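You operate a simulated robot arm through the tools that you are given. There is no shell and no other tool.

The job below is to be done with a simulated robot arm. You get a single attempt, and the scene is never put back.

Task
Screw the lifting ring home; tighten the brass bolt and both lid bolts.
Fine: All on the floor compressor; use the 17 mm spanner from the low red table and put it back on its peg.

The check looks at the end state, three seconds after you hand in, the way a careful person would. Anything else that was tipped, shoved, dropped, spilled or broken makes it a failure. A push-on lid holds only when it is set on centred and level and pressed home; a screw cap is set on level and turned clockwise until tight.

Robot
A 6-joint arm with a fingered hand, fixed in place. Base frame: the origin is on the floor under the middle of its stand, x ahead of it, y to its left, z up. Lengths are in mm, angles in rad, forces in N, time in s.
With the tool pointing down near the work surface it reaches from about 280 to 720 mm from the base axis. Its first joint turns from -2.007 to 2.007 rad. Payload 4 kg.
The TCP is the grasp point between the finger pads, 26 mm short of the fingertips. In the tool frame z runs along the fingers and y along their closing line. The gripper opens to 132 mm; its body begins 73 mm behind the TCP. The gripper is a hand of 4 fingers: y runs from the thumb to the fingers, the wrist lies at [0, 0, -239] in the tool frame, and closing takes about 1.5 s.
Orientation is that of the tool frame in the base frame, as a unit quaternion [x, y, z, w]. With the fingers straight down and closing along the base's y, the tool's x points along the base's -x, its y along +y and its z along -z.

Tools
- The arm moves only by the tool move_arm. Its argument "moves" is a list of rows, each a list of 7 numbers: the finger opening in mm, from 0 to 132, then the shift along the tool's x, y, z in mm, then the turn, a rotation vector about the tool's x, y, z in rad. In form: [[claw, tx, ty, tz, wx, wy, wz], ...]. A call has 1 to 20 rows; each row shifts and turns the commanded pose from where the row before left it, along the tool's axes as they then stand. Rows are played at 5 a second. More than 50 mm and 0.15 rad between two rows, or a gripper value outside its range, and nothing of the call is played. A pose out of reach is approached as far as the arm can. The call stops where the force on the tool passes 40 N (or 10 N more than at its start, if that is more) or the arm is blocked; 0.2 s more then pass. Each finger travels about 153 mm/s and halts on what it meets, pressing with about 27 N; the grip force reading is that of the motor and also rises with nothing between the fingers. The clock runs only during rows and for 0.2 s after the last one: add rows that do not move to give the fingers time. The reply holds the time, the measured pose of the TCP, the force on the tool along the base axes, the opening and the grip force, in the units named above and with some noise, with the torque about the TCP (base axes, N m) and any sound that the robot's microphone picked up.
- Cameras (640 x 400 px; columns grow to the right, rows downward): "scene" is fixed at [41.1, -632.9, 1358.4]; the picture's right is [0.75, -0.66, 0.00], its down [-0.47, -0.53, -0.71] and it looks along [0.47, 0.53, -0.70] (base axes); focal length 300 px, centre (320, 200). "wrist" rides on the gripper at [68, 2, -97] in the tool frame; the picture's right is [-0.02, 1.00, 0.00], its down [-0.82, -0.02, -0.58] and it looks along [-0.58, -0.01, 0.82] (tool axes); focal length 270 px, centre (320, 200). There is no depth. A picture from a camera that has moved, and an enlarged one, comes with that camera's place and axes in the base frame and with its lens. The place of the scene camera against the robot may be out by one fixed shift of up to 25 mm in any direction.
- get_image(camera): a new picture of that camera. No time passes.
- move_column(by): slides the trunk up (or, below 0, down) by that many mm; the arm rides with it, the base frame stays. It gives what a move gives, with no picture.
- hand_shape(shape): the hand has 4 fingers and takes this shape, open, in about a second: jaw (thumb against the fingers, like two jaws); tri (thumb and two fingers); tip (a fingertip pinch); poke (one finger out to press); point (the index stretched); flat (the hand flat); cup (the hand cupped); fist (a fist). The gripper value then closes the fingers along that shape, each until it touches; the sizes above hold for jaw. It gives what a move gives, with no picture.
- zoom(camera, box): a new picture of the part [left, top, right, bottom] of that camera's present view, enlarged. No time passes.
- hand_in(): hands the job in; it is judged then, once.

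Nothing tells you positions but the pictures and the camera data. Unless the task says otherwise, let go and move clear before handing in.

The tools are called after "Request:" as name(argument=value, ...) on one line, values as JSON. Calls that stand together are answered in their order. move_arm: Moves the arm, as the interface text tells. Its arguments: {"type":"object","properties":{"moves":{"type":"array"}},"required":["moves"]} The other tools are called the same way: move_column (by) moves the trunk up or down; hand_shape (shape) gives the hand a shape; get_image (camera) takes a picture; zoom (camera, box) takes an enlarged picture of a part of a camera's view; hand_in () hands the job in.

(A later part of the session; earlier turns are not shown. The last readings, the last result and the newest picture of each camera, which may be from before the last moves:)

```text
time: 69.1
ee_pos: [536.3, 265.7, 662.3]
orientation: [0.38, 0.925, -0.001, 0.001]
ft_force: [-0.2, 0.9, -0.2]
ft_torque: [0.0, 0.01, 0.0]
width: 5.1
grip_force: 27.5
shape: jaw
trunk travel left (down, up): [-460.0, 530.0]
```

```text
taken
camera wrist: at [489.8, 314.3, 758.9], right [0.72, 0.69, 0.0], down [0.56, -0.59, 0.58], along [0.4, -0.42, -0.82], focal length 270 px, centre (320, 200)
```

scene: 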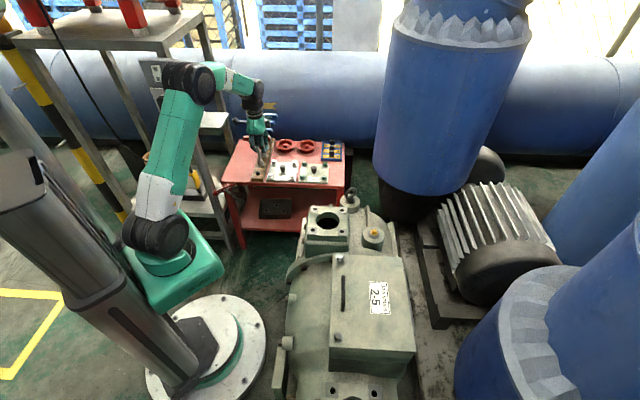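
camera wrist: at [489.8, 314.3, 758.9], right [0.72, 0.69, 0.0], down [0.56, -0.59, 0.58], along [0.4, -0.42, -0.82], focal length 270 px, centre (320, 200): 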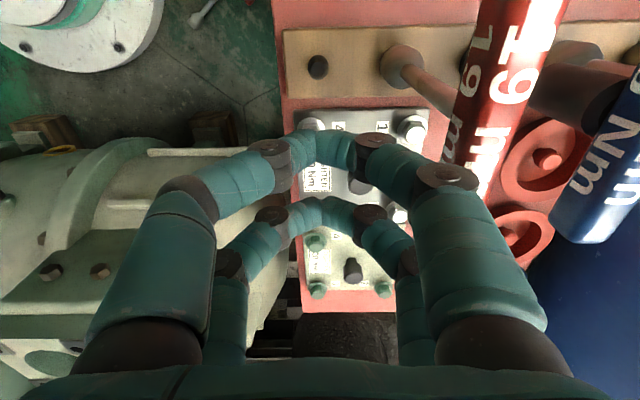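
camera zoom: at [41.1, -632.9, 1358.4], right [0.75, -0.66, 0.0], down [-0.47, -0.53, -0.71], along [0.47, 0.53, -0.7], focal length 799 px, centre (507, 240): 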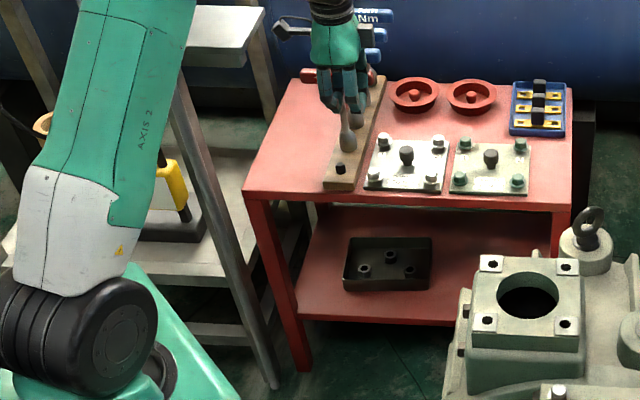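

The spanner has dropped to the floor, with its socket end around (302, 124). It was squeezed out by the inclined fingertips, so I'll need a better grip next time. I'll lift clear of the rack and look at it on the floor.

Request:
move_arm(moves=[[0, -8, 0, -20, 0, 0, 0], [0, -8, 0, -40, 0, 0, 0], [0, -8, 0, -40, 0, 0, 0], [0, -8, 0, -40, 0, 0, 0], [20, 0, 0, -40, 0, 0, 0], [40, 0, 0, 0, 0, 0, 0]])

Request:
zoom(camera="scene", box=[60, 140, 320, 340])

Request:
get_image(camera="wrist")

```text
time: 70.5
ee_pos: [558.9, 242.4, 841.8]
orientation: [0.38, 0.925, -0.001, 0.001]
ft_force: [-1.0, 0.0, 0.3]
ft_torque: [-0.01, 0.0, -0.01]
width: 40.0
grip_force: 0.0
shape: jaw
trunk travel left (down, up): [-460.0, 530.0]
```

```text
2.00 times, centred on (190, 240) of scene
camera zoom: at [41.1, -632.9, 1358.4], right [0.75, -0.66, 0.0], down [-0.47, -0.53, -0.71], along [0.47, 0.53, -0.7], focal length 600 px, centre (580, 120)
```

zoom: 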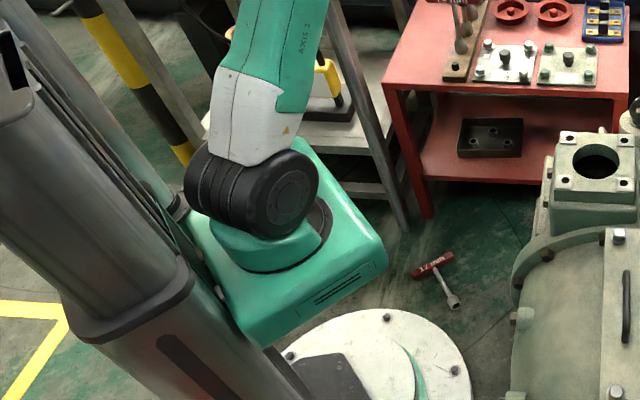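

```text
taken
camera wrist: at [511.9, 291.6, 937.6], right [0.72, 0.69, 0.0], down [0.57, -0.59, 0.58], along [0.4, -0.42, -0.82], focal length 270 px, centre (320, 200)
```

wrist: 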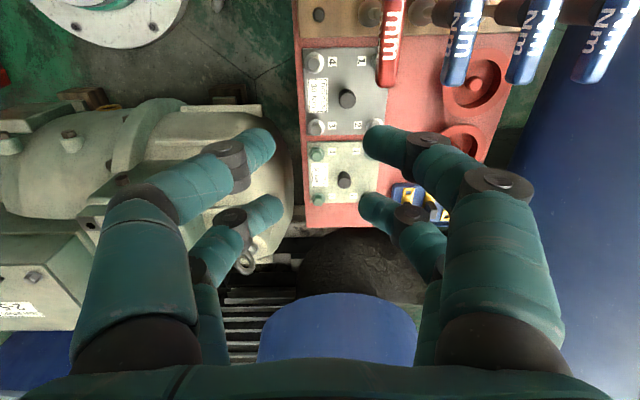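

The spanner lies flat on the floor with its bar from about (257, 236) to (378, 216) and its socket toward (300, 95). I'll swing the hand over to it in open space, line up with the bar and look from above.

Request:
move_arm(moves=[[60, -4.6, -35.5, 0, 0, 0, 0], [60, -4.6, -35.5, 0, 0, 0, 0], [60, -4.6, -35.5, 0, 0, 0, 0], [60, -4.6, -35.5, 0, 0, 0, 0], [60, -4.6, -35.5, 0, 0, 0, 0]])

Request:
move_arm(moves=[[60, 0, 0, 0, 0, 0, 0.14], [60, 0, 0, 0, 0, 0, 0.14], [60, 0, 0, 0, 0, 0, 0.14], [60, 0, 0, 0, 0, 0, 0.14], [60, 0, 0, 0, 0, 0, 0.14], [60, 0, 0, 0, 0, 0, 0.14], [60, 0, 0, 0, 0, 0, 0.14], [60, 0, 0, 0, 0, 0, 0.14], [60, 0, 0, 0, 0, 0, 0.14], [60, 0, 0, 0, 0, 0, 0.14], [60, 0, 0, 0, 0, 0, 0.14], [60, 0, 0, 0, 0, 0, 0.14], [60, 0, 0, 0, 0, 0, 0.14], [60, 0, 0, 0, 0, 0, 0.14], [60, 0, 0, 0, 0, 0, 0.14], [60, 0, 0, 0, 0, 0, 0.14], [60, 0, 0, 0, 0, 0, 0.14], [60, 0, 0, 0, 0, 0, 0.14], [60, 0, 0, 0, 0, 0, 0]])

Request:
get_image(camera="wrist")

Request:
get_image(camera="scene")

```text
time: 71.7
ee_pos: [450.6, 101.7, 842.7]
orientation: [0.38, 0.925, -0.001, 0.001]
ft_force: [0.0, 0.8, -0.9]
ft_torque: [-0.01, 0.03, 0.0]
width: 59.6
grip_force: 0.1
shape: jaw
trunk travel left (down, up): [-460.0, 530.0]
```

```text
time: 75.7
ee_pos: [449.5, 100.6, 842.9]
orientation: [0.997, -0.08, 0.0, 0.001]
ft_force: [-0.9, 1.0, -0.7]
ft_torque: [0.04, 0.03, 0.0]
width: 59.9
grip_force: 0.1
shape: jaw
trunk travel left (down, up): [-460.0, 530.0]
```

```text
taken
camera wrist: at [517.5, 88.0, 939.2], right [-0.18, -0.98, 0.0], down [-0.8, 0.15, 0.58], along [-0.57, 0.11, -0.82], focal length 270 px, centre (320, 200)
```

wrist: 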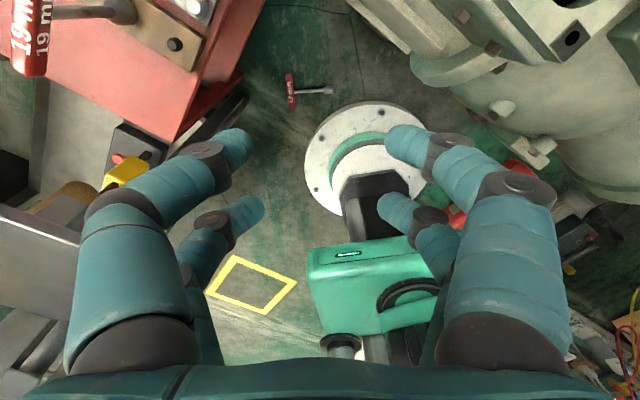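

```text
taken
```

scene: 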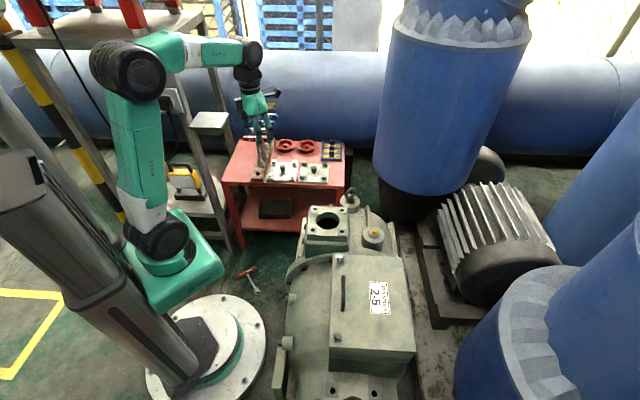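

Request:
zoom(camera="wrist", box=[270, 50, 350, 130])

Request:
zoom(camera="scene", box=[220, 250, 280, 310])

```text
5.00 times, centred on (310, 90) of wrist
camera zoom: at [517.5, 88.0, 939.2], right [-0.18, -0.98, 0.0], down [-0.8, 0.15, 0.58], along [-0.57, 0.11, -0.82], focal length 1351 px, centre (370, 750)
```

zoom: 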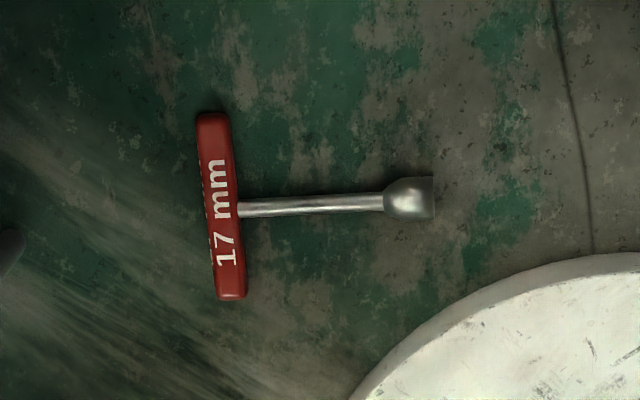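

```text
6.67 times, centred on (250, 280) of scene
camera zoom: at [41.1, -632.9, 1358.4], right [0.75, -0.66, 0.0], down [-0.47, -0.53, -0.71], along [0.47, 0.53, -0.7], focal length 1998 px, centre (787, -333)
```

zoom: 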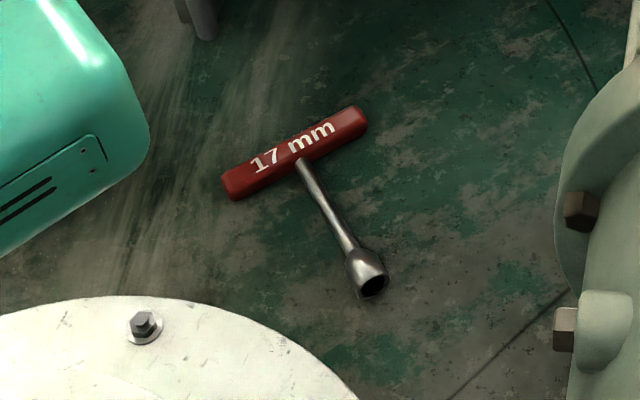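

Request:
move_arm(moves=[[60, 0, 0, 0, 0, 0, -0.037], [60, -37.0, -25.7, 0, 0, 0, 0], [60, -37.0, -25.7, 0, 0, 0, 0], [60, -37.0, -25.7, 0, 0, 0, 0], [60, -37.0, -25.7, 0, 0, 0, 0], [60, 0, 0, 0, 0, 0, 0]])

Request:
get_image(camera="wrist")

Request:
get_image(camera="scene")

```text
time: 77.1
ee_pos: [315.3, 220.4, 843.0]
orientation: [0.998, -0.061, -0.001, 0.001]
ft_force: [0.7, -0.1, -0.7]
ft_torque: [-0.01, -0.02, 0.02]
width: 59.5
grip_force: 0.0
shape: jaw
trunk travel left (down, up): [-460.0, 530.0]
```

```text
taken
camera wrist: at [383.2, 209.8, 939.7], right [-0.15, -0.99, 0.0], down [-0.81, 0.12, 0.58], along [-0.57, 0.08, -0.82], focal length 270 px, centre (320, 200)
```

wrist: 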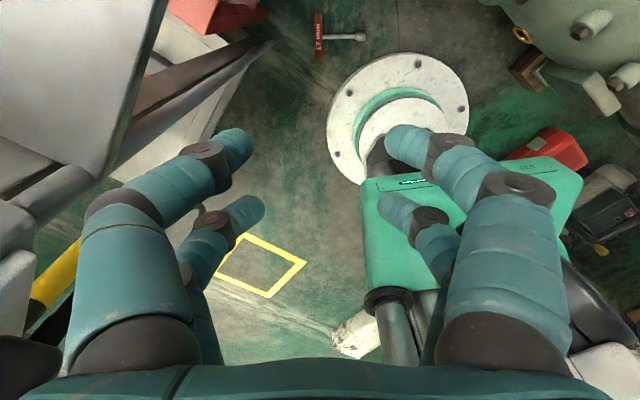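

```text
taken
```

scene: 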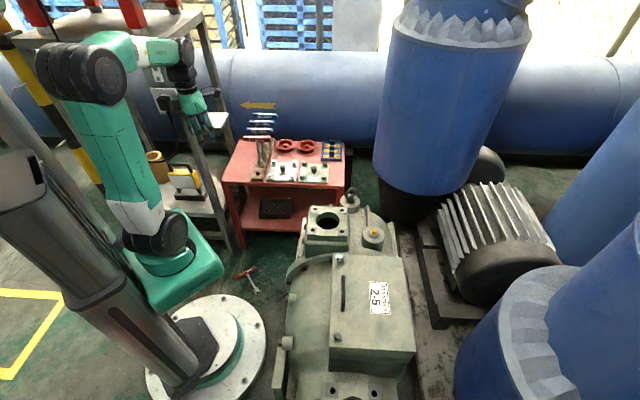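

Request:
move_arm(moves=[[60, 0, 0, 45, 0, 0, 0], [60, 0, 0, 45, 0, 0, 0], [60, 0, 0, 45, 0, 0, 0], [60, 0, 0, 45, 0, 0, 0], [60, 0, 0, 45, 0, 0, 0], [60, 0, 0, 0, 0, 0, 0]])

Request:
get_image(camera="wrist")

Request:
get_image(camera="scene")

```text
time: 78.5
ee_pos: [313.1, 221.4, 617.6]
orientation: [0.998, -0.061, 0.0, 0.001]
ft_force: [0.0, 0.4, -0.4]
ft_torque: [-0.01, -0.01, 0.01]
width: 59.8
grip_force: 0.1
shape: jaw
trunk travel left (down, up): [-460.0, 530.0]
```

```text
taken
camera wrist: at [381.6, 210.7, 714.1], right [-0.15, -0.99, 0.0], down [-0.81, 0.12, 0.58], along [-0.57, 0.08, -0.82], focal length 270 px, centre (320, 200)
```

wrist: 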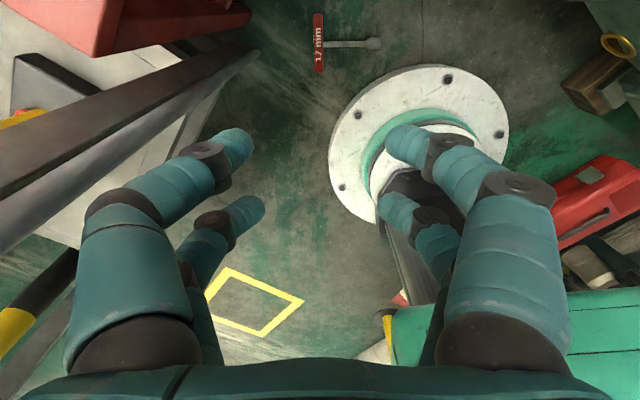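

```text
taken
```

scene: 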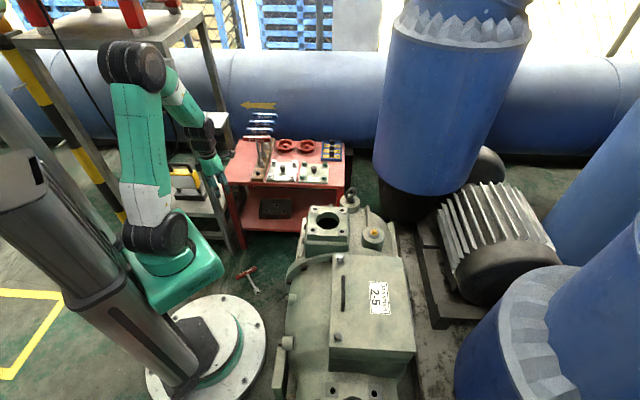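

Request:
move_arm(moves=[[60, 0, 0, 45, 0, 0, 0], [60, 0, 0, 45, 0, 0, 0], [60, 0, 0, 45, 0, 0, 0], [60, 0, 0, 45, 0, 0, 0], [60, 0, 0, 45, 0, 0, 0], [60, 0, 0, 0, 0, 0, 0]])

Request:
get_image(camera="wrist")

Request:
get_image(camera="scene")

```text
time: 79.9
ee_pos: [315.7, 220.7, 393.0]
orientation: [0.998, -0.061, 0.0, 0.001]
ft_force: [-0.3, 0.1, -0.5]
ft_torque: [-0.05, -0.02, 0.01]
width: 60.1
grip_force: 0.0
shape: jaw
trunk travel left (down, up): [-460.0, 530.0]
```

```text
taken
camera wrist: at [383.2, 210.9, 489.2], right [-0.15, -0.99, 0.0], down [-0.81, 0.12, 0.58], along [-0.57, 0.08, -0.82], focal length 270 px, centre (320, 200)
```

wrist: 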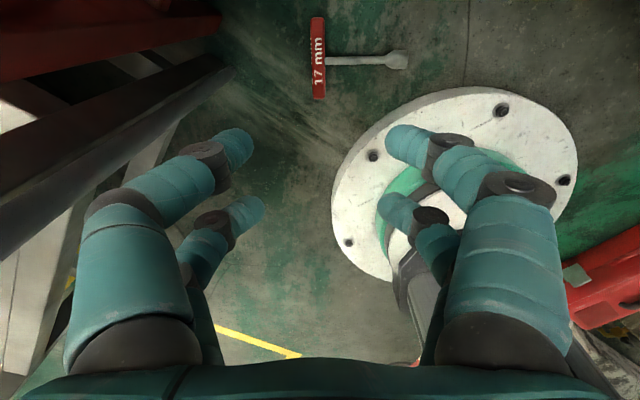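

```text
taken
```

scene: 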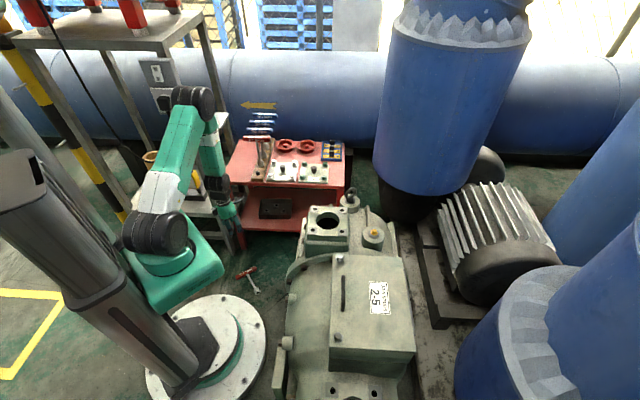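

To keep the elbow well away from the rack's plate, I'll raise the arm a bit and lower the trunk instead.

Request:
move_arm(moves=[[60, 0, 0, -40, 0, 0, 0], [60, 0, 0, -40, 0, 0, 0], [60, 0, 0, -40, 0, 0, 0], [60, 0, 0, -40, 0, 0, 0], [60, 0, 0, 0, 0, 0, 0]])

Request:
move_column(by=-300)

Request:
get_image(camera="wrist")

Request:
get_image(camera="scene")

```text
time: 81.1
ee_pos: [314.3, 217.8, 553.8]
orientation: [0.998, -0.061, 0.001, 0.001]
ft_force: [-0.2, -0.9, -0.5]
ft_torque: [-0.01, -0.01, -0.01]
width: 59.6
grip_force: 0.0
shape: jaw
trunk travel left (down, up): [-460.0, 530.0]
```

```text
time: 84.1
ee_pos: [314.9, 218.8, 253.8]
orientation: [0.998, -0.061, -0.001, 0.001]
ft_force: [-0.6, 0.8, 0.5]
ft_torque: [0.04, -0.03, -0.01]
width: 59.7
grip_force: 0.2
shape: jaw
trunk travel left (down, up): [-160.0, 830.0]
```

```text
taken
camera wrist: at [383.1, 208.7, 348.9], right [-0.15, -0.99, 0.0], down [-0.81, 0.12, 0.58], along [-0.57, 0.08, -0.82], focal length 270 px, centre (320, 200)
```

wrist: 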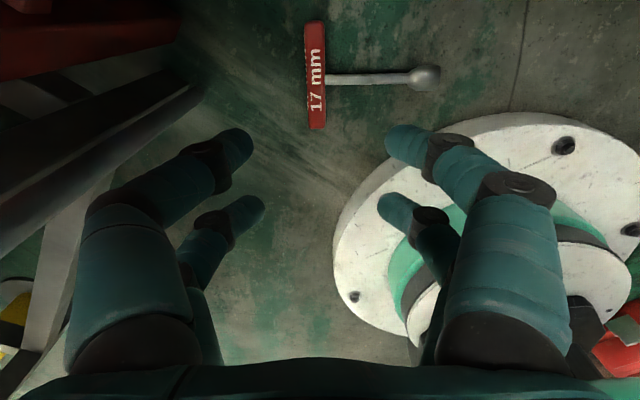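

```text
taken
```

scene: 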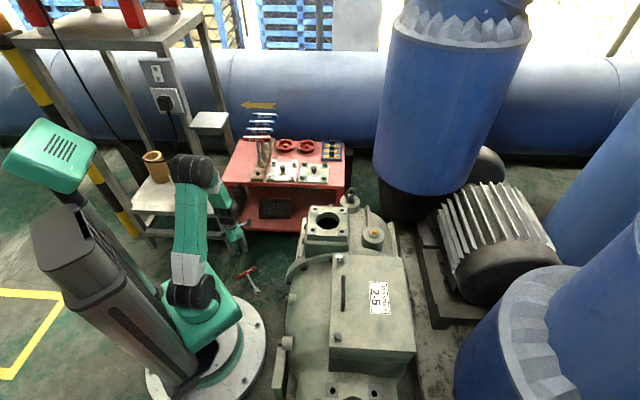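

Request:
move_column(by=-120)

Request:
get_image(camera="wrist")

Request:
zoom(camera="wrist", box=[260, 20, 500, 180])

Request:
zoom(camera="scene", box=[140, 130, 300, 310])

```text
time: 85.6
ee_pos: [315.0, 219.5, 132.5]
orientation: [0.998, -0.062, 0.0, 0.001]
ft_force: [-0.4, -0.4, -0.4]
ft_torque: [-0.02, 0.01, 0.0]
width: 59.5
grip_force: 0.2
shape: jaw
trunk travel left (down, up): [-40.0, 950.0]
```

```text
taken
camera wrist: at [383.1, 208.7, 228.9], right [-0.15, -0.99, 0.0], down [-0.81, 0.12, 0.58], along [-0.57, 0.08, -0.82], focal length 270 px, centre (320, 200)
```

wrist: 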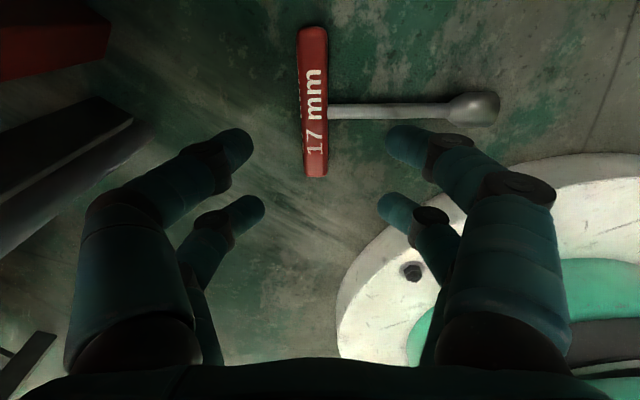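

```text
2.50 times, centred on (380, 100) of wrist
camera zoom: at [383.1, 208.7, 228.9], right [-0.15, -0.99, 0.0], down [-0.81, 0.12, 0.58], along [-0.57, 0.08, -0.82], focal length 676 px, centre (170, 450)
```

zoom: 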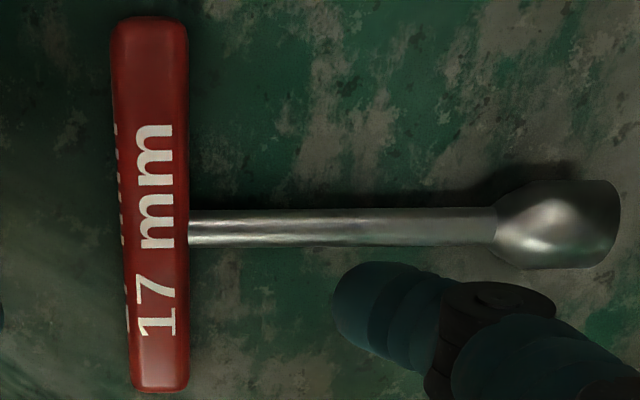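

```text
2.22 times, centred on (220, 220) of scene
camera zoom: at [41.1, -632.9, 1358.4], right [0.75, -0.66, 0.0], down [-0.47, -0.53, -0.71], along [0.47, 0.53, -0.7], focal length 666 px, centre (542, 156)
```

zoom: 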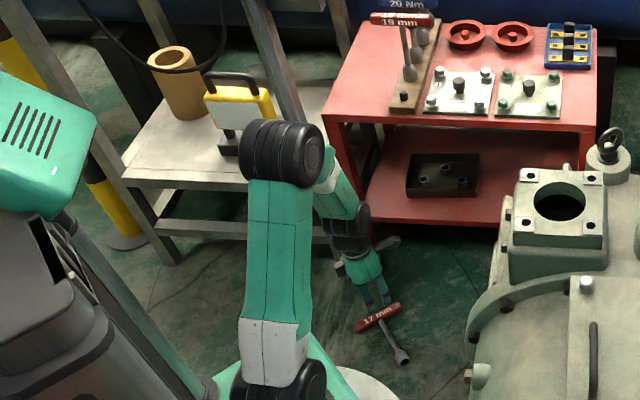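

The bar is under the hand, but I want the shaft on the thumb side so I can later pitch the hand up and stand the spanner upright. I'll flip the hand's yaw by half a turn here.

Request:
move_arm(moves=[[60, 0.3, -3.3, 0, 0, 0, 0], [60, 0, 0, 0, 0, 0, -0.1496], [60, 0, 0, 0, 0, 0, -0.1496], [60, 0, 0, 0, 0, 0, -0.1496], [60, 0, 0, 0, 0, 0, -0.1496], [60, 0, 0, 0, 0, 0, -0.1496], [60, 0, 0, 0, 0, 0, -0.1496], [60, 0, 0, 0, 0, 0, -0.1496], [60, 0, 0, 0, 0, 0, -0.1496], [60, 0, 0, 0, 0, 0, -0.1496], [60, 0, 0, 0, 0, 0, -0.1496], [60, 0, 0, 0, 0, 0, -0.1496], [60, 0, 0, 0, 0, 0, -0.1496], [60, 0, 0, 0, 0, 0, -0.1496], [60, 0, 0, 0, 0, 0, -0.1496], [60, 0, 0, 0, 0, 0, -0.1496], [60, 0, 0, 0, 0, 0, -0.1496], [60, 0, 0, 0, 0, 0, -0.1496], [60, 0, 0, 0, 0, 0, -0.1496]])

Request:
move_arm(moves=[[60, 0, 0, 0, 0, 0, -0.1496], [60, 0, 0, 0, 0, 0, -0.1496], [60, 0, 0, 0, 0, 0, -0.1496], [60, 0, 0, 0, 0, 0, 0]])

Request:
get_image(camera="wrist")

Request:
zoom(camera="wrist", box=[100, 20, 440, 220])

```text
time: 89.6
ee_pos: [316.1, 222.0, 133.2]
orientation: [0.282, 0.96, -0.002, 0.0]
ft_force: [-0.7, -0.2, 0.4]
ft_torque: [-0.01, 0.01, 0.02]
width: 59.9
grip_force: 0.0
shape: jaw
trunk travel left (down, up): [-40.0, 950.0]
```

```text
time: 90.6
ee_pos: [316.1, 223.6, 131.1]
orientation: [0.06, 0.998, -0.002, 0.001]
ft_force: [-0.4, -0.5, -0.4]
ft_torque: [0.01, -0.01, 0.03]
width: 59.6
grip_force: 0.0
shape: jaw
trunk travel left (down, up): [-40.0, 950.0]
```

```text
taken
camera wrist: at [248.3, 232.6, 228.7], right [0.15, 0.99, 0.0], down [0.81, -0.12, 0.58], along [0.57, -0.09, -0.82], focal length 270 px, centre (320, 200)
```

wrist: 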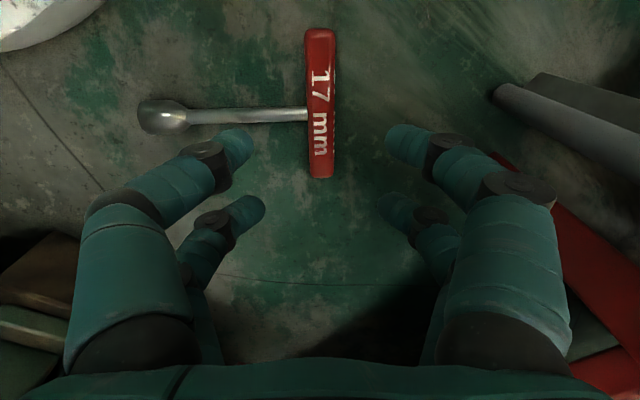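

```text
1.88 times, centred on (270, 120) of wrist
camera zoom: at [248.3, 232.6, 228.7], right [0.15, 0.99, 0.0], down [0.81, -0.12, 0.58], along [0.57, -0.09, -0.82], focal length 509 px, centre (414, 351)
```

zoom: 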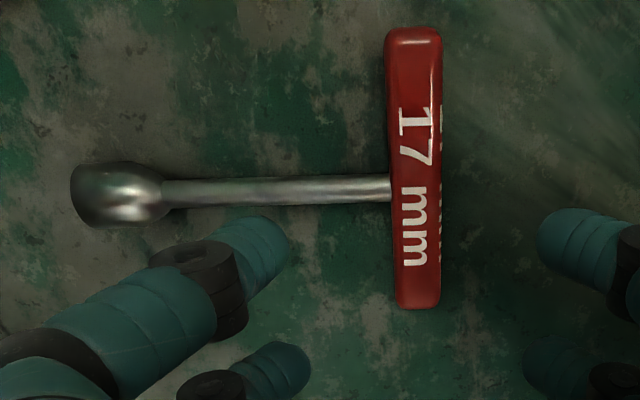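

Request:
move_arm(moves=[[60, -0.3, 1.8, 0, 0, 0, 0], [60, 0, 0, 30, 0, 0, 0], [60, 0, 0, 30, 0, 0, 0], [60, 0, 0, 26, 0, 0, 0], [60, 0, 0, 0, 0, 0, 0]])

Request:
get_image(camera="wrist")

```text
time: 91.8
ee_pos: [317.1, 223.3, 45.6]
orientation: [0.061, 0.998, -0.002, 0.0]
ft_force: [-0.5, 0.3, -0.8]
ft_torque: [-0.02, 0.01, -0.03]
width: 59.7
grip_force: 0.1
shape: jaw
trunk travel left (down, up): [-40.0, 950.0]
```

```text
taken
camera wrist: at [250.2, 233.4, 142.1], right [0.15, 0.99, 0.0], down [0.81, -0.12, 0.58], along [0.57, -0.09, -0.82], focal length 270 px, centre (320, 200)
```

wrist: 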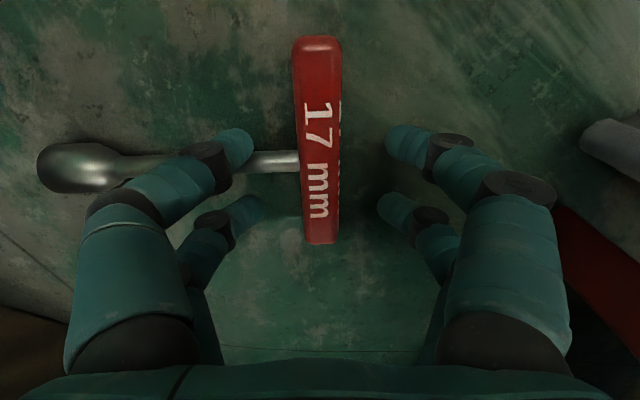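

Request:
move_arm(moves=[[60, 0, 0.5, 9, 0, 0, 0], [50, 0, 0, 8, 0, 0, 0], [44, 0, 0, 0, 0, 0, 0], [38, 0, 0, 0, 0, 0, 0], [34, 0, 0, 0, 0, 0, 0], [31, 0, 0, 0, 0, 0, 0], [28, 0, 0, 0, 0, 0, 0]])

Request:
get_image(camera="wrist")

```text
time: 93.4
ee_pos: [316.9, 224.2, 29.2]
orientation: [0.062, 0.998, -0.001, 0.0]
ft_force: [0.4, 0.5, -1.4]
ft_torque: [0.0, 0.0, 0.0]
width: 28.3
grip_force: 0.1
shape: jaw
trunk travel left (down, up): [-40.0, 950.0]
```

```text
taken
camera wrist: at [249.6, 234.1, 125.6], right [0.15, 0.99, 0.0], down [0.81, -0.12, 0.58], along [0.57, -0.09, -0.82], focal length 270 px, centre (320, 200)
```

wrist: 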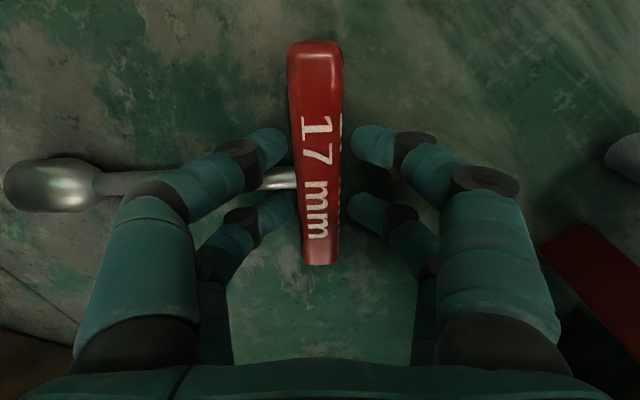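

Request:
move_arm(moves=[[26, 0, 0, 0, 0, 0, 0], [24, 0, 0, 0, 0, 0, 0], [22, 0, 0, 0, 0, 0, 0], [20, 0, 0, 0, 0, 0, 0], [18, 0, 0, 0, 0, 0, 0]])

Request:
zoom(camera="wrist", box=[220, 20, 420, 280])

```text
time: 94.6
ee_pos: [317.3, 226.1, 30.0]
orientation: [0.062, 0.998, -0.002, 0.0]
ft_force: [0.3, -0.1, -1.1]
ft_torque: [-0.06, -0.04, -0.01]
width: 16.7
grip_force: 27.4
shape: jaw
trunk travel left (down, up): [-40.0, 950.0]
```

```text
1.54 times, centred on (320, 150) of wrist
camera zoom: at [249.6, 234.1, 125.5], right [0.15, 0.99, 0.0], down [0.81, -0.12, 0.58], along [0.57, -0.09, -0.82], focal length 416 px, centre (320, 277)
```

zoom: 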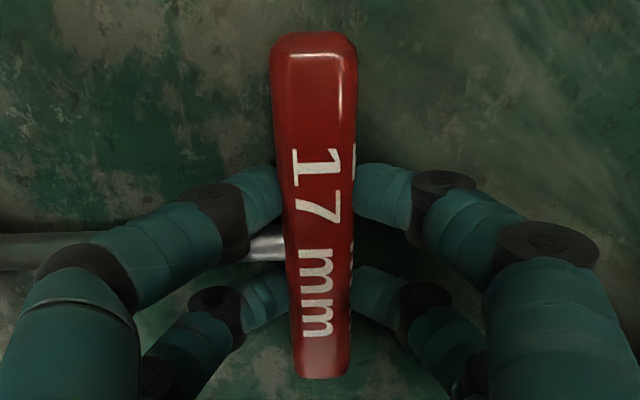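

The fingers have met the bar at width 16.7 and they hold it. I'll keep the squeeze and lift a little.

Request:
move_arm(moves=[[15, 0, 0, 0, 0, 0, 0], [13, 0, 0, 0, 0, 0, 0], [12, 0, 0, 0, 0, 0, 0], [12, 0, 0, -5, 0, 0, 0], [12, 0, 0, -5, 0, 0, 0], [12, 0, 0, 0, 0, 0, 0]])

Request:
zoom(camera="wrist", box=[0, 20, 420, 280])

Request:
zoom(camera="scene", box=[190, 200, 300, 320])

```text
time: 96.0
ee_pos: [316.2, 223.9, 38.9]
orientation: [0.061, 0.998, 0.0, 0.0]
ft_force: [-0.4, 0.6, -2.1]
ft_torque: [0.07, 0.01, 0.0]
width: 15.7
grip_force: 26.9
shape: jaw
trunk travel left (down, up): [-40.0, 950.0]
```

```text
1.52 times, centred on (210, 150) of wrist
camera zoom: at [249.4, 233.7, 135.4], right [0.15, 0.99, 0.0], down [0.81, -0.12, 0.58], along [0.57, -0.09, -0.82], focal length 412 px, centre (488, 276)
```

zoom: 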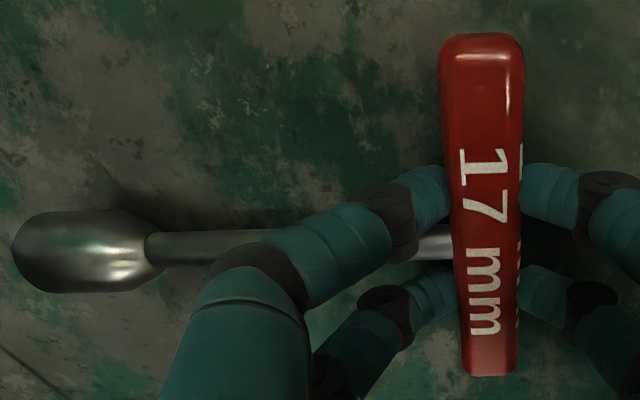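

```text
3.33 times, centred on (245, 260) of scene
camera zoom: at [41.1, -632.9, 1358.4], right [0.75, -0.66, 0.0], down [-0.47, -0.53, -0.71], along [0.47, 0.53, -0.7], focal length 999 px, centre (570, 0)
```

zoom: 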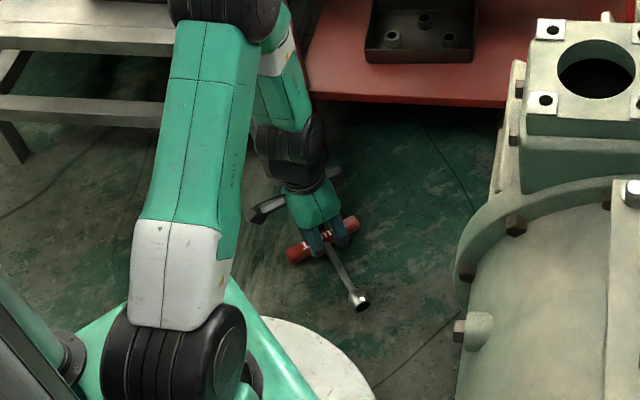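

Request:
move_arm(moves=[[10, 0, 0, -10, 0, 0, 0], [10, 0, 0, -10, 0, 0, 0], [10, 0, 0, -10, 0, 0, 0], [10, 0, 0, 0, 0, 0, 0]])

Request:
get_image(camera="wrist")

Request:
zoom(camera="scene", box=[220, 220, 280, 300])

```text
time: 97.0
ee_pos: [316.5, 224.3, 69.2]
orientation: [0.062, 0.998, -0.001, 0.0]
ft_force: [0.2, -0.1, -2.7]
ft_torque: [0.06, 0.0, -0.01]
width: 15.8
grip_force: 26.9
shape: jaw
trunk travel left (down, up): [-40.0, 950.0]
```

```text
taken
camera wrist: at [249.1, 234.1, 166.2], right [0.15, 0.99, 0.0], down [0.81, -0.12, 0.58], along [0.57, -0.09, -0.82], focal length 270 px, centre (320, 200)
```

wrist: 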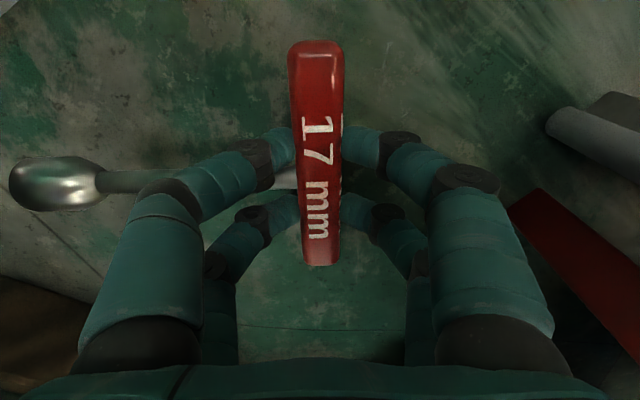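

```text
5.00 times, centred on (250, 260) of scene
camera zoom: at [41.1, -632.9, 1358.4], right [0.75, -0.66, 0.0], down [-0.47, -0.53, -0.71], along [0.47, 0.53, -0.7], focal length 1499 px, centre (670, -100)
```

zoom: 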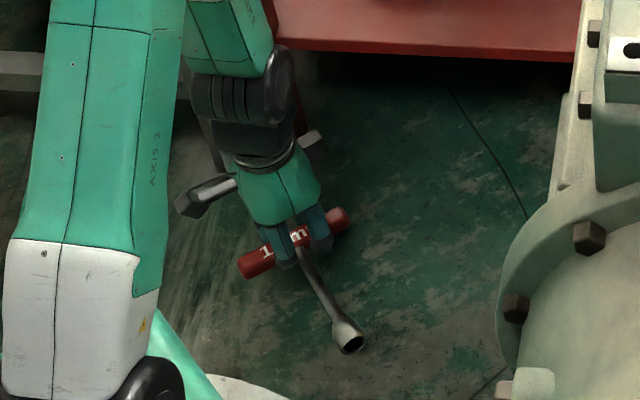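

The spanner is held rigidly with its shaft horizontal, and it weighs about 0.25 kg. I'll check the socket opening's shape and re-examine the hex angles of the bolts before carrying it.

Request:
zoom(camera="scene", box=[248, 278, 260, 290])

Request:
zoom(camera="scene", box=[332, 250, 350, 265])

Request:
zoom(camera="scene", box=[328, 328, 350, 346])

Request:
zoom(camera="scene", box=[364, 224, 384, 240])

```text
16.00 times, centred on (254, 284) of scene
camera zoom: at [41.1, -632.9, 1358.4], right [0.75, -0.66, 0.0], down [-0.47, -0.53, -0.71], along [0.47, 0.53, -0.7], focal length 4796 px, centre (1376, -1144)
```

zoom: 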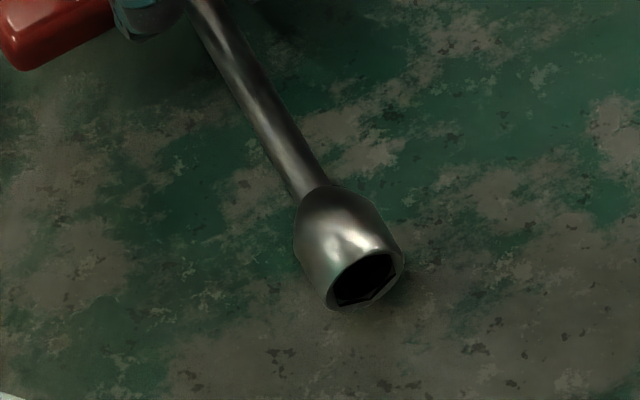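

```text
16.00 times, centred on (341, 258) of scene
camera zoom: at [41.1, -632.9, 1358.4], right [0.75, -0.66, 0.0], down [-0.47, -0.53, -0.71], along [0.47, 0.53, -0.7], focal length 4796 px, centre (-16, -720)
```

zoom: 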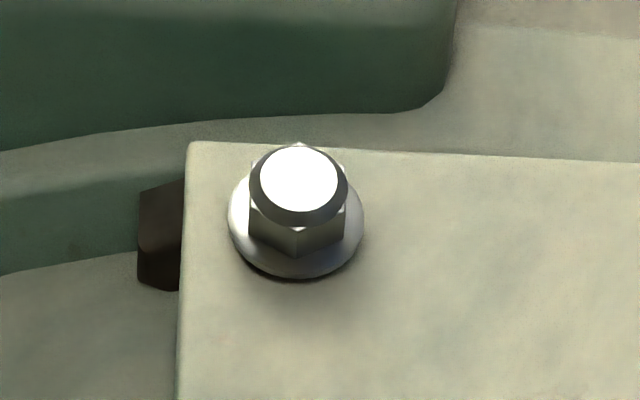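

```text
16.00 times, centred on (339, 337) of scene
camera zoom: at [41.1, -632.9, 1358.4], right [0.75, -0.66, 0.0], down [-0.47, -0.53, -0.71], along [0.47, 0.53, -0.7], focal length 4796 px, centre (16, -1992)
```

zoom: 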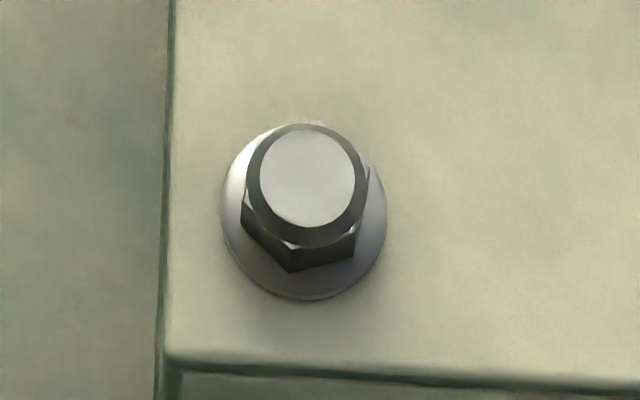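

```text
16.00 times, centred on (374, 232) of scene
camera zoom: at [41.1, -632.9, 1358.4], right [0.75, -0.66, 0.0], down [-0.47, -0.53, -0.71], along [0.47, 0.53, -0.7], focal length 4796 px, centre (-544, -312)
```

zoom: 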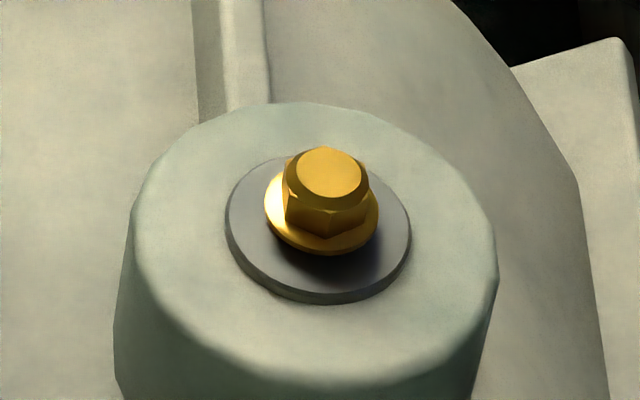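

The socket is a plain hex. Bolt 1 and the brass bolt have hex corners near 45–48°, and bolt 2 near 33°. I'll raise the spanner with the trunk and arm before swinging over to the lid.

Request:
move_column(by=460)

Request:
move_arm(moves=[[10, 0, 0, -40, 0, 0, 0], [10, 0, 0, -40, 0, 0, 0], [10, 0, 0, -40, 0, 0, 0], [10, 0, 0, -40, 0, 0, 0], [10, 0, 0, -40, 0, 0, 0], [10, 0, 0, -40, 0, 0, 0], [10, 0, 0, 0, 0, 0, 0]])

Request:
get_image(camera="wrist")

Request:
get_image(camera="scene")

```text
refused: 460 is not a number from -400 to 400
```

```text
time: 98.6
ee_pos: [315.0, 224.6, 308.9]
orientation: [0.061, 0.998, -0.001, -0.001]
ft_force: [0.0, 0.4, -1.6]
ft_torque: [0.08, 0.01, -0.01]
width: 15.8
grip_force: 26.9
shape: jaw
trunk travel left (down, up): [-40.0, 950.0]
```

```text
taken
camera wrist: at [248.4, 233.4, 405.3], right [0.15, 0.99, 0.0], down [0.81, -0.12, 0.58], along [0.57, -0.09, -0.82], focal length 270 px, centre (320, 200)
```

wrist: 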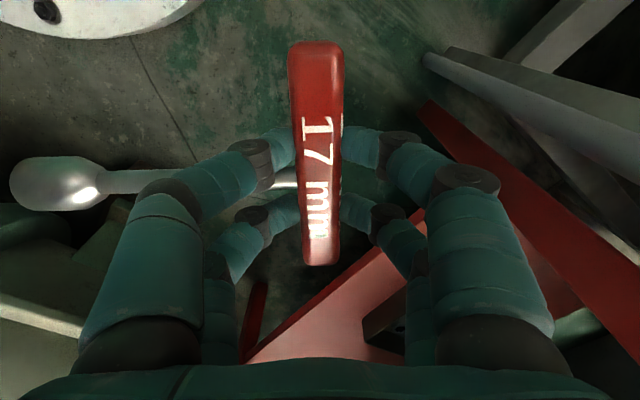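

```text
taken
```

scene: 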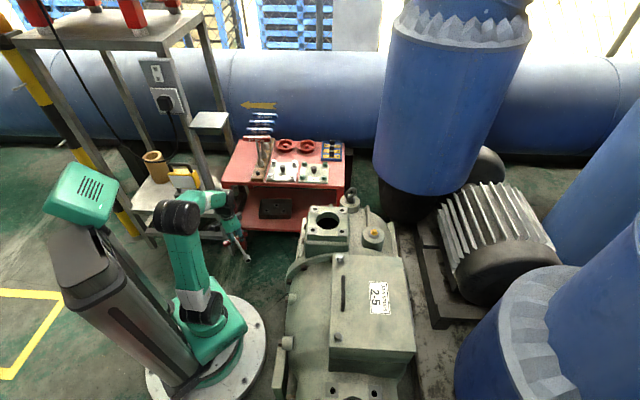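

Request:
move_column(by=400)

Request:
move_arm(moves=[[10, 0, 0, -30, 0, 0, 0], [10, 0, 0, -30, 0, 0, 0], [10, 0, 0, -30, 0, 0, 0], [10, 0, 0, -30, 0, 0, 0], [10, 0, 0, 0, 0, 0, 0]])

Request:
get_image(camera="scene")

```text
time: 102.4
ee_pos: [315.4, 223.0, 708.9]
orientation: [0.06, 0.998, -0.001, 0.0]
ft_force: [0.3, 0.2, -1.7]
ft_torque: [0.05, -0.01, -0.01]
width: 15.5
grip_force: 26.9
shape: jaw
trunk travel left (down, up): [-440.0, 550.0]
```

```text
time: 103.6
ee_pos: [315.2, 223.6, 827.1]
orientation: [0.061, 0.998, -0.001, 0.0]
ft_force: [-0.4, 0.3, -1.5]
ft_torque: [0.06, 0.0, 0.0]
width: 15.7
grip_force: 27.2
shape: jaw
trunk travel left (down, up): [-440.0, 550.0]
```

```text
taken
```

scene: 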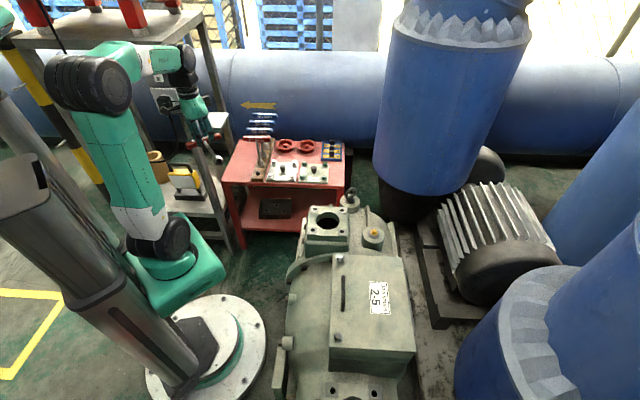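

Request:
move_arm(moves=[[10, -14, -43.95, 0, 0, 0, 0], [10, -14, -43.95, 0, 0, 0, 0], [10, -14, -43.95, 0, 0, 0, 0], [10, -14, -43.95, 0, 0, 0, 0], [10, -14, -43.95, 0, 0, 0, 0], [10, -14, -43.95, 0, 0, 0, 0], [10, -14, -43.95, 0, 0, 0, 0], [10, -14, -43.95, 0, 0, 0, 0], [10, -14, -43.95, 0, 0, 0, 0], [10, -14, -43.95, 0, 0, 0, 0], [10, -14, -43.95, 0, 0, 0, 0], [10, -14, -43.95, 0, 0, 0, 0], [10, 0, 0, 0, 0, 0, 0]])

Request:
move_arm(moves=[[10, 0, 0, 0, 0, 0, 0.14], [10, 0, 0, 0, 0, 0, 0.14], [10, 0, 0, 0, 0, 0, 0.14], [10, 0, 0, 0, 0, 0, 0.14], [10, 0, 0, 0, 0, 0, 0.14], [10, 0, 0, 0, 0, 0, 0.14], [10, 0, 0, 0, 0, 0, 0.14], [10, 0, 0, 0, 0, 0, 0.14], [10, 0, 0, 0, 0, 0, 0.14], [10, 0, 0, 0, 0, 0, 0.14], [10, 0, 0, 0, 0, 0, 0.14], [10, 0, 0, 0, 0, 0, 0.14], [10, 0, 0, 0, 0, 0, 0.14], [10, 0, 0, 0, 0, 0, 0.14], [10, 0, 0, 0, 0, 0, 0.14], [10, 0, 0, 0, 0, 0, 0]])

Request:
get_image(camera="wrist")

Request:
get_image(camera="scene")

```text
time: 106.4
ee_pos: [418.5, -321.3, 826.9]
orientation: [0.06, 0.998, 0.0, 0.0]
ft_force: [0.5, -0.6, -2.3]
ft_torque: [0.04, -0.01, 0.03]
width: 15.7
grip_force: 27.6
shape: jaw
trunk travel left (down, up): [-440.0, 550.0]
```

```text
time: 109.8
ee_pos: [418.6, -321.3, 829.2]
orientation: [0.896, 0.443, 0.0, 0.001]
ft_force: [-0.4, -0.2, -2.9]
ft_torque: [-0.05, -0.05, 0.01]
width: 15.6
grip_force: 26.2
shape: jaw
trunk travel left (down, up): [-440.0, 550.0]
```

```text
taken
camera wrist: at [461.7, -267.9, 925.6], right [0.78, -0.63, 0.0], down [-0.51, -0.64, 0.58], along [-0.36, -0.45, -0.82], focal length 270 px, centre (320, 200)
```

wrist: 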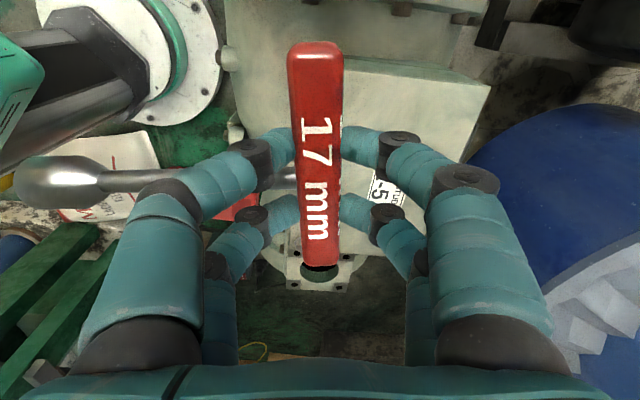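

```text
taken
```

scene: 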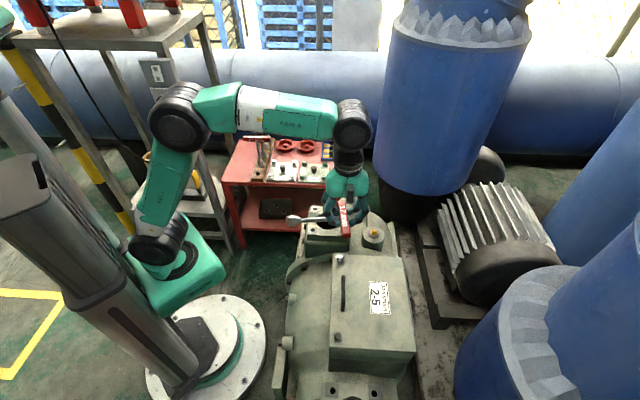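

The hand is now aligned so that pitching it up will swing the shaft to point straight down. I'll trade some trunk height for arm height to make room, then pitch.

Request:
move_arm(moves=[[10, 0, 0, -40, 0, 0, 0], [10, 0, 0, -40, 0, 0, 0], [10, 0, 0, -40, 0, 0, 0], [10, 0, 0, -40, 0, 0, 0], [10, 0, 0, -40, 0, 0, 0], [10, 0, 0, 0, 0, 0, 0]])

Request:
move_column(by=-180)

Request:
move_arm(moves=[[10, 0, 0, 0, -0.12, 0, 0], [10, 0, 0, 0, -0.12, 0, 0], [10, 0, 0, 0, -0.12, 0, 0], [10, 0, 0, 0, -0.12, 0, 0], [10, 0, 0, 0, -0.12, 0, 0], [10, 0, 0, 0, 0, 0, 0]])

Request:
get_image(camera="scene")

Request:
get_image(camera="wrist")

```text
time: 111.2
ee_pos: [400.4, -306.7, 992.0]
orientation: [0.896, 0.445, 0.0, 0.001]
ft_force: [-0.9, -0.9, -1.6]
ft_torque: [-0.04, -0.06, 0.03]
width: 15.7
grip_force: 26.7
shape: jaw
out of reach, approached as far as the arm can: row 4, 5
trunk travel left (down, up): [-440.0, 550.0]
```

```text
time: 113.2
ee_pos: [399.9, -306.4, 812.4]
orientation: [0.896, 0.444, 0.0, 0.002]
ft_force: [0.8, 0.5, -2.4]
ft_torque: [-0.05, -0.02, -0.01]
width: 15.4
grip_force: 27.2
shape: jaw
trunk travel left (down, up): [-260.0, 730.0]
```

```text
time: 114.6
ee_pos: [401.0, -306.0, 810.9]
orientation: [0.856, 0.424, 0.131, 0.266]
ft_force: [-0.1, 0.1, -1.3]
ft_torque: [0.01, 0.0, -0.01]
width: 15.4
grip_force: 27.0
shape: jaw
trunk travel left (down, up): [-260.0, 730.0]
```

```text
taken
```

scene: 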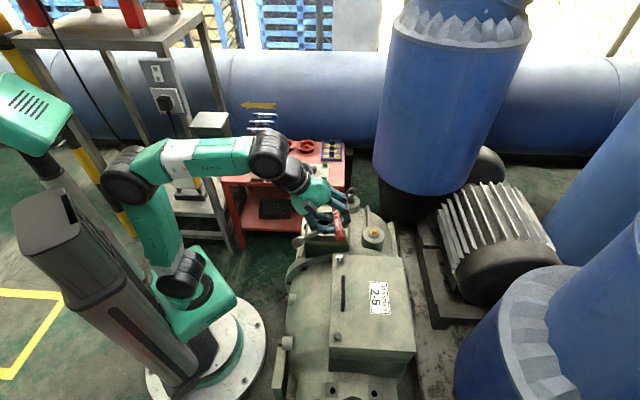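

```text
taken
camera wrist: at [400.5, -219.6, 891.9], right [0.64, -0.52, 0.57], down [-0.77, -0.44, 0.46], along [0.01, -0.73, -0.68], focal length 270 px, centre (320, 200)
```

wrist: 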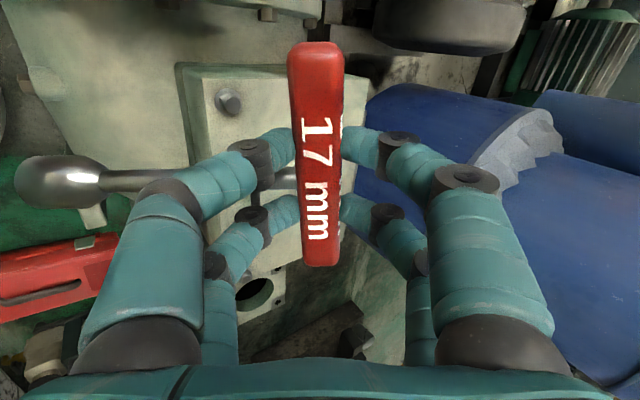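

Request:
move_arm(moves=[[10, 0, 0, 0, -0.12, 0, 0], [10, 0, 0, 0, -0.12, 0, 0], [10, 0, 0, 0, -0.12, 0, 0], [10, 0, 0, 0, -0.12, 0, 0], [10, 0, 0, 0, 0, 0, 0]])

Request:
get_image(camera="scene")

```text
time: 115.8
ee_pos: [400.3, -307.1, 812.4]
orientation: [0.767, 0.38, 0.229, 0.463]
ft_force: [-1.2, -0.4, -2.2]
ft_torque: [0.01, 0.01, -0.02]
width: 15.6
grip_force: 26.5
shape: jaw
trunk travel left (down, up): [-260.0, 730.0]
```

```text
taken
```

scene: 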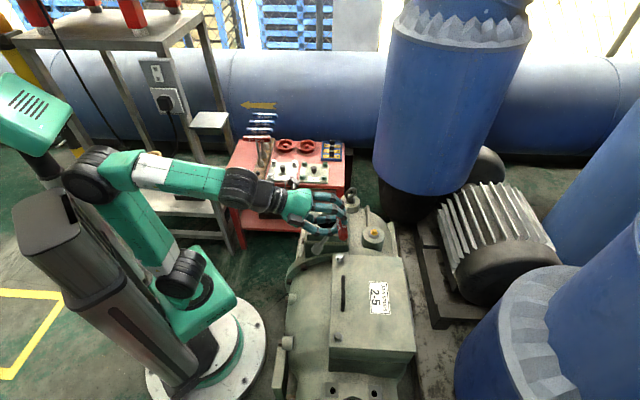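

Request:
move_arm(moves=[[10, 0, 0, 0, -0.1227, 0, 0], [10, 0, 0, 0, -0.1227, 0, 0], [10, 0, 0, 0, -0.1227, 0, 0], [10, 0, 0, 0, -0.1227, 0, 0], [10, 0, 0, 0, 0, 0, 0]])

Request:
get_image(camera="wrist")

Request:
zoom(camera="scene", box=[230, 160, 400, 290])

```text
time: 117.0
ee_pos: [405.9, -298.3, 810.2]
orientation: [0.671, 0.345, 0.307, 0.581]
ft_force: [0.3, 0.2, -2.4]
ft_torque: [0.01, 0.02, -0.02]
width: 15.4
grip_force: 26.8
shape: jaw
out of reach, approached as far as the arm can: row 2, 3
trunk travel left (down, up): [-260.0, 730.0]
```

```text
taken
camera wrist: at [368.1, -188.1, 824.9], right [0.09, -0.11, 0.99], down [-0.94, -0.34, 0.05], along [0.33, -0.93, -0.13], focal length 270 px, centre (320, 200)
```

wrist: 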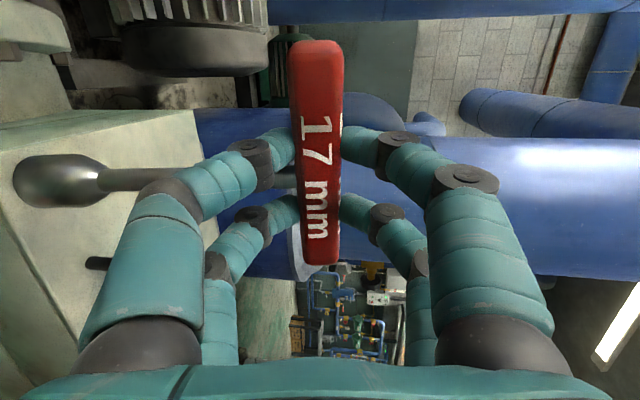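

```text
3.08 times, centred on (315, 225) of scene
camera zoom: at [41.1, -632.9, 1358.4], right [0.75, -0.66, 0.0], down [-0.47, -0.53, -0.71], along [0.47, 0.53, -0.7], focal length 922 px, centre (335, 123)
```

zoom: 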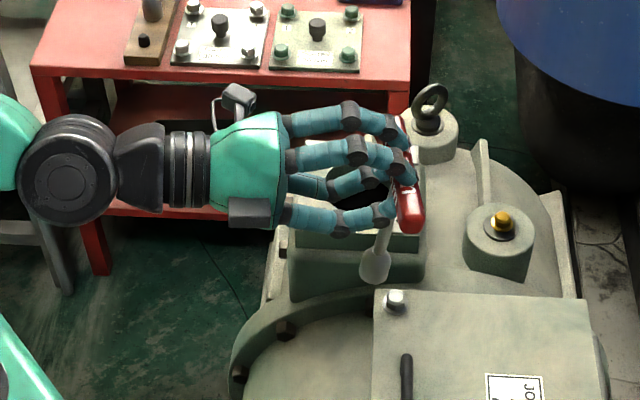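

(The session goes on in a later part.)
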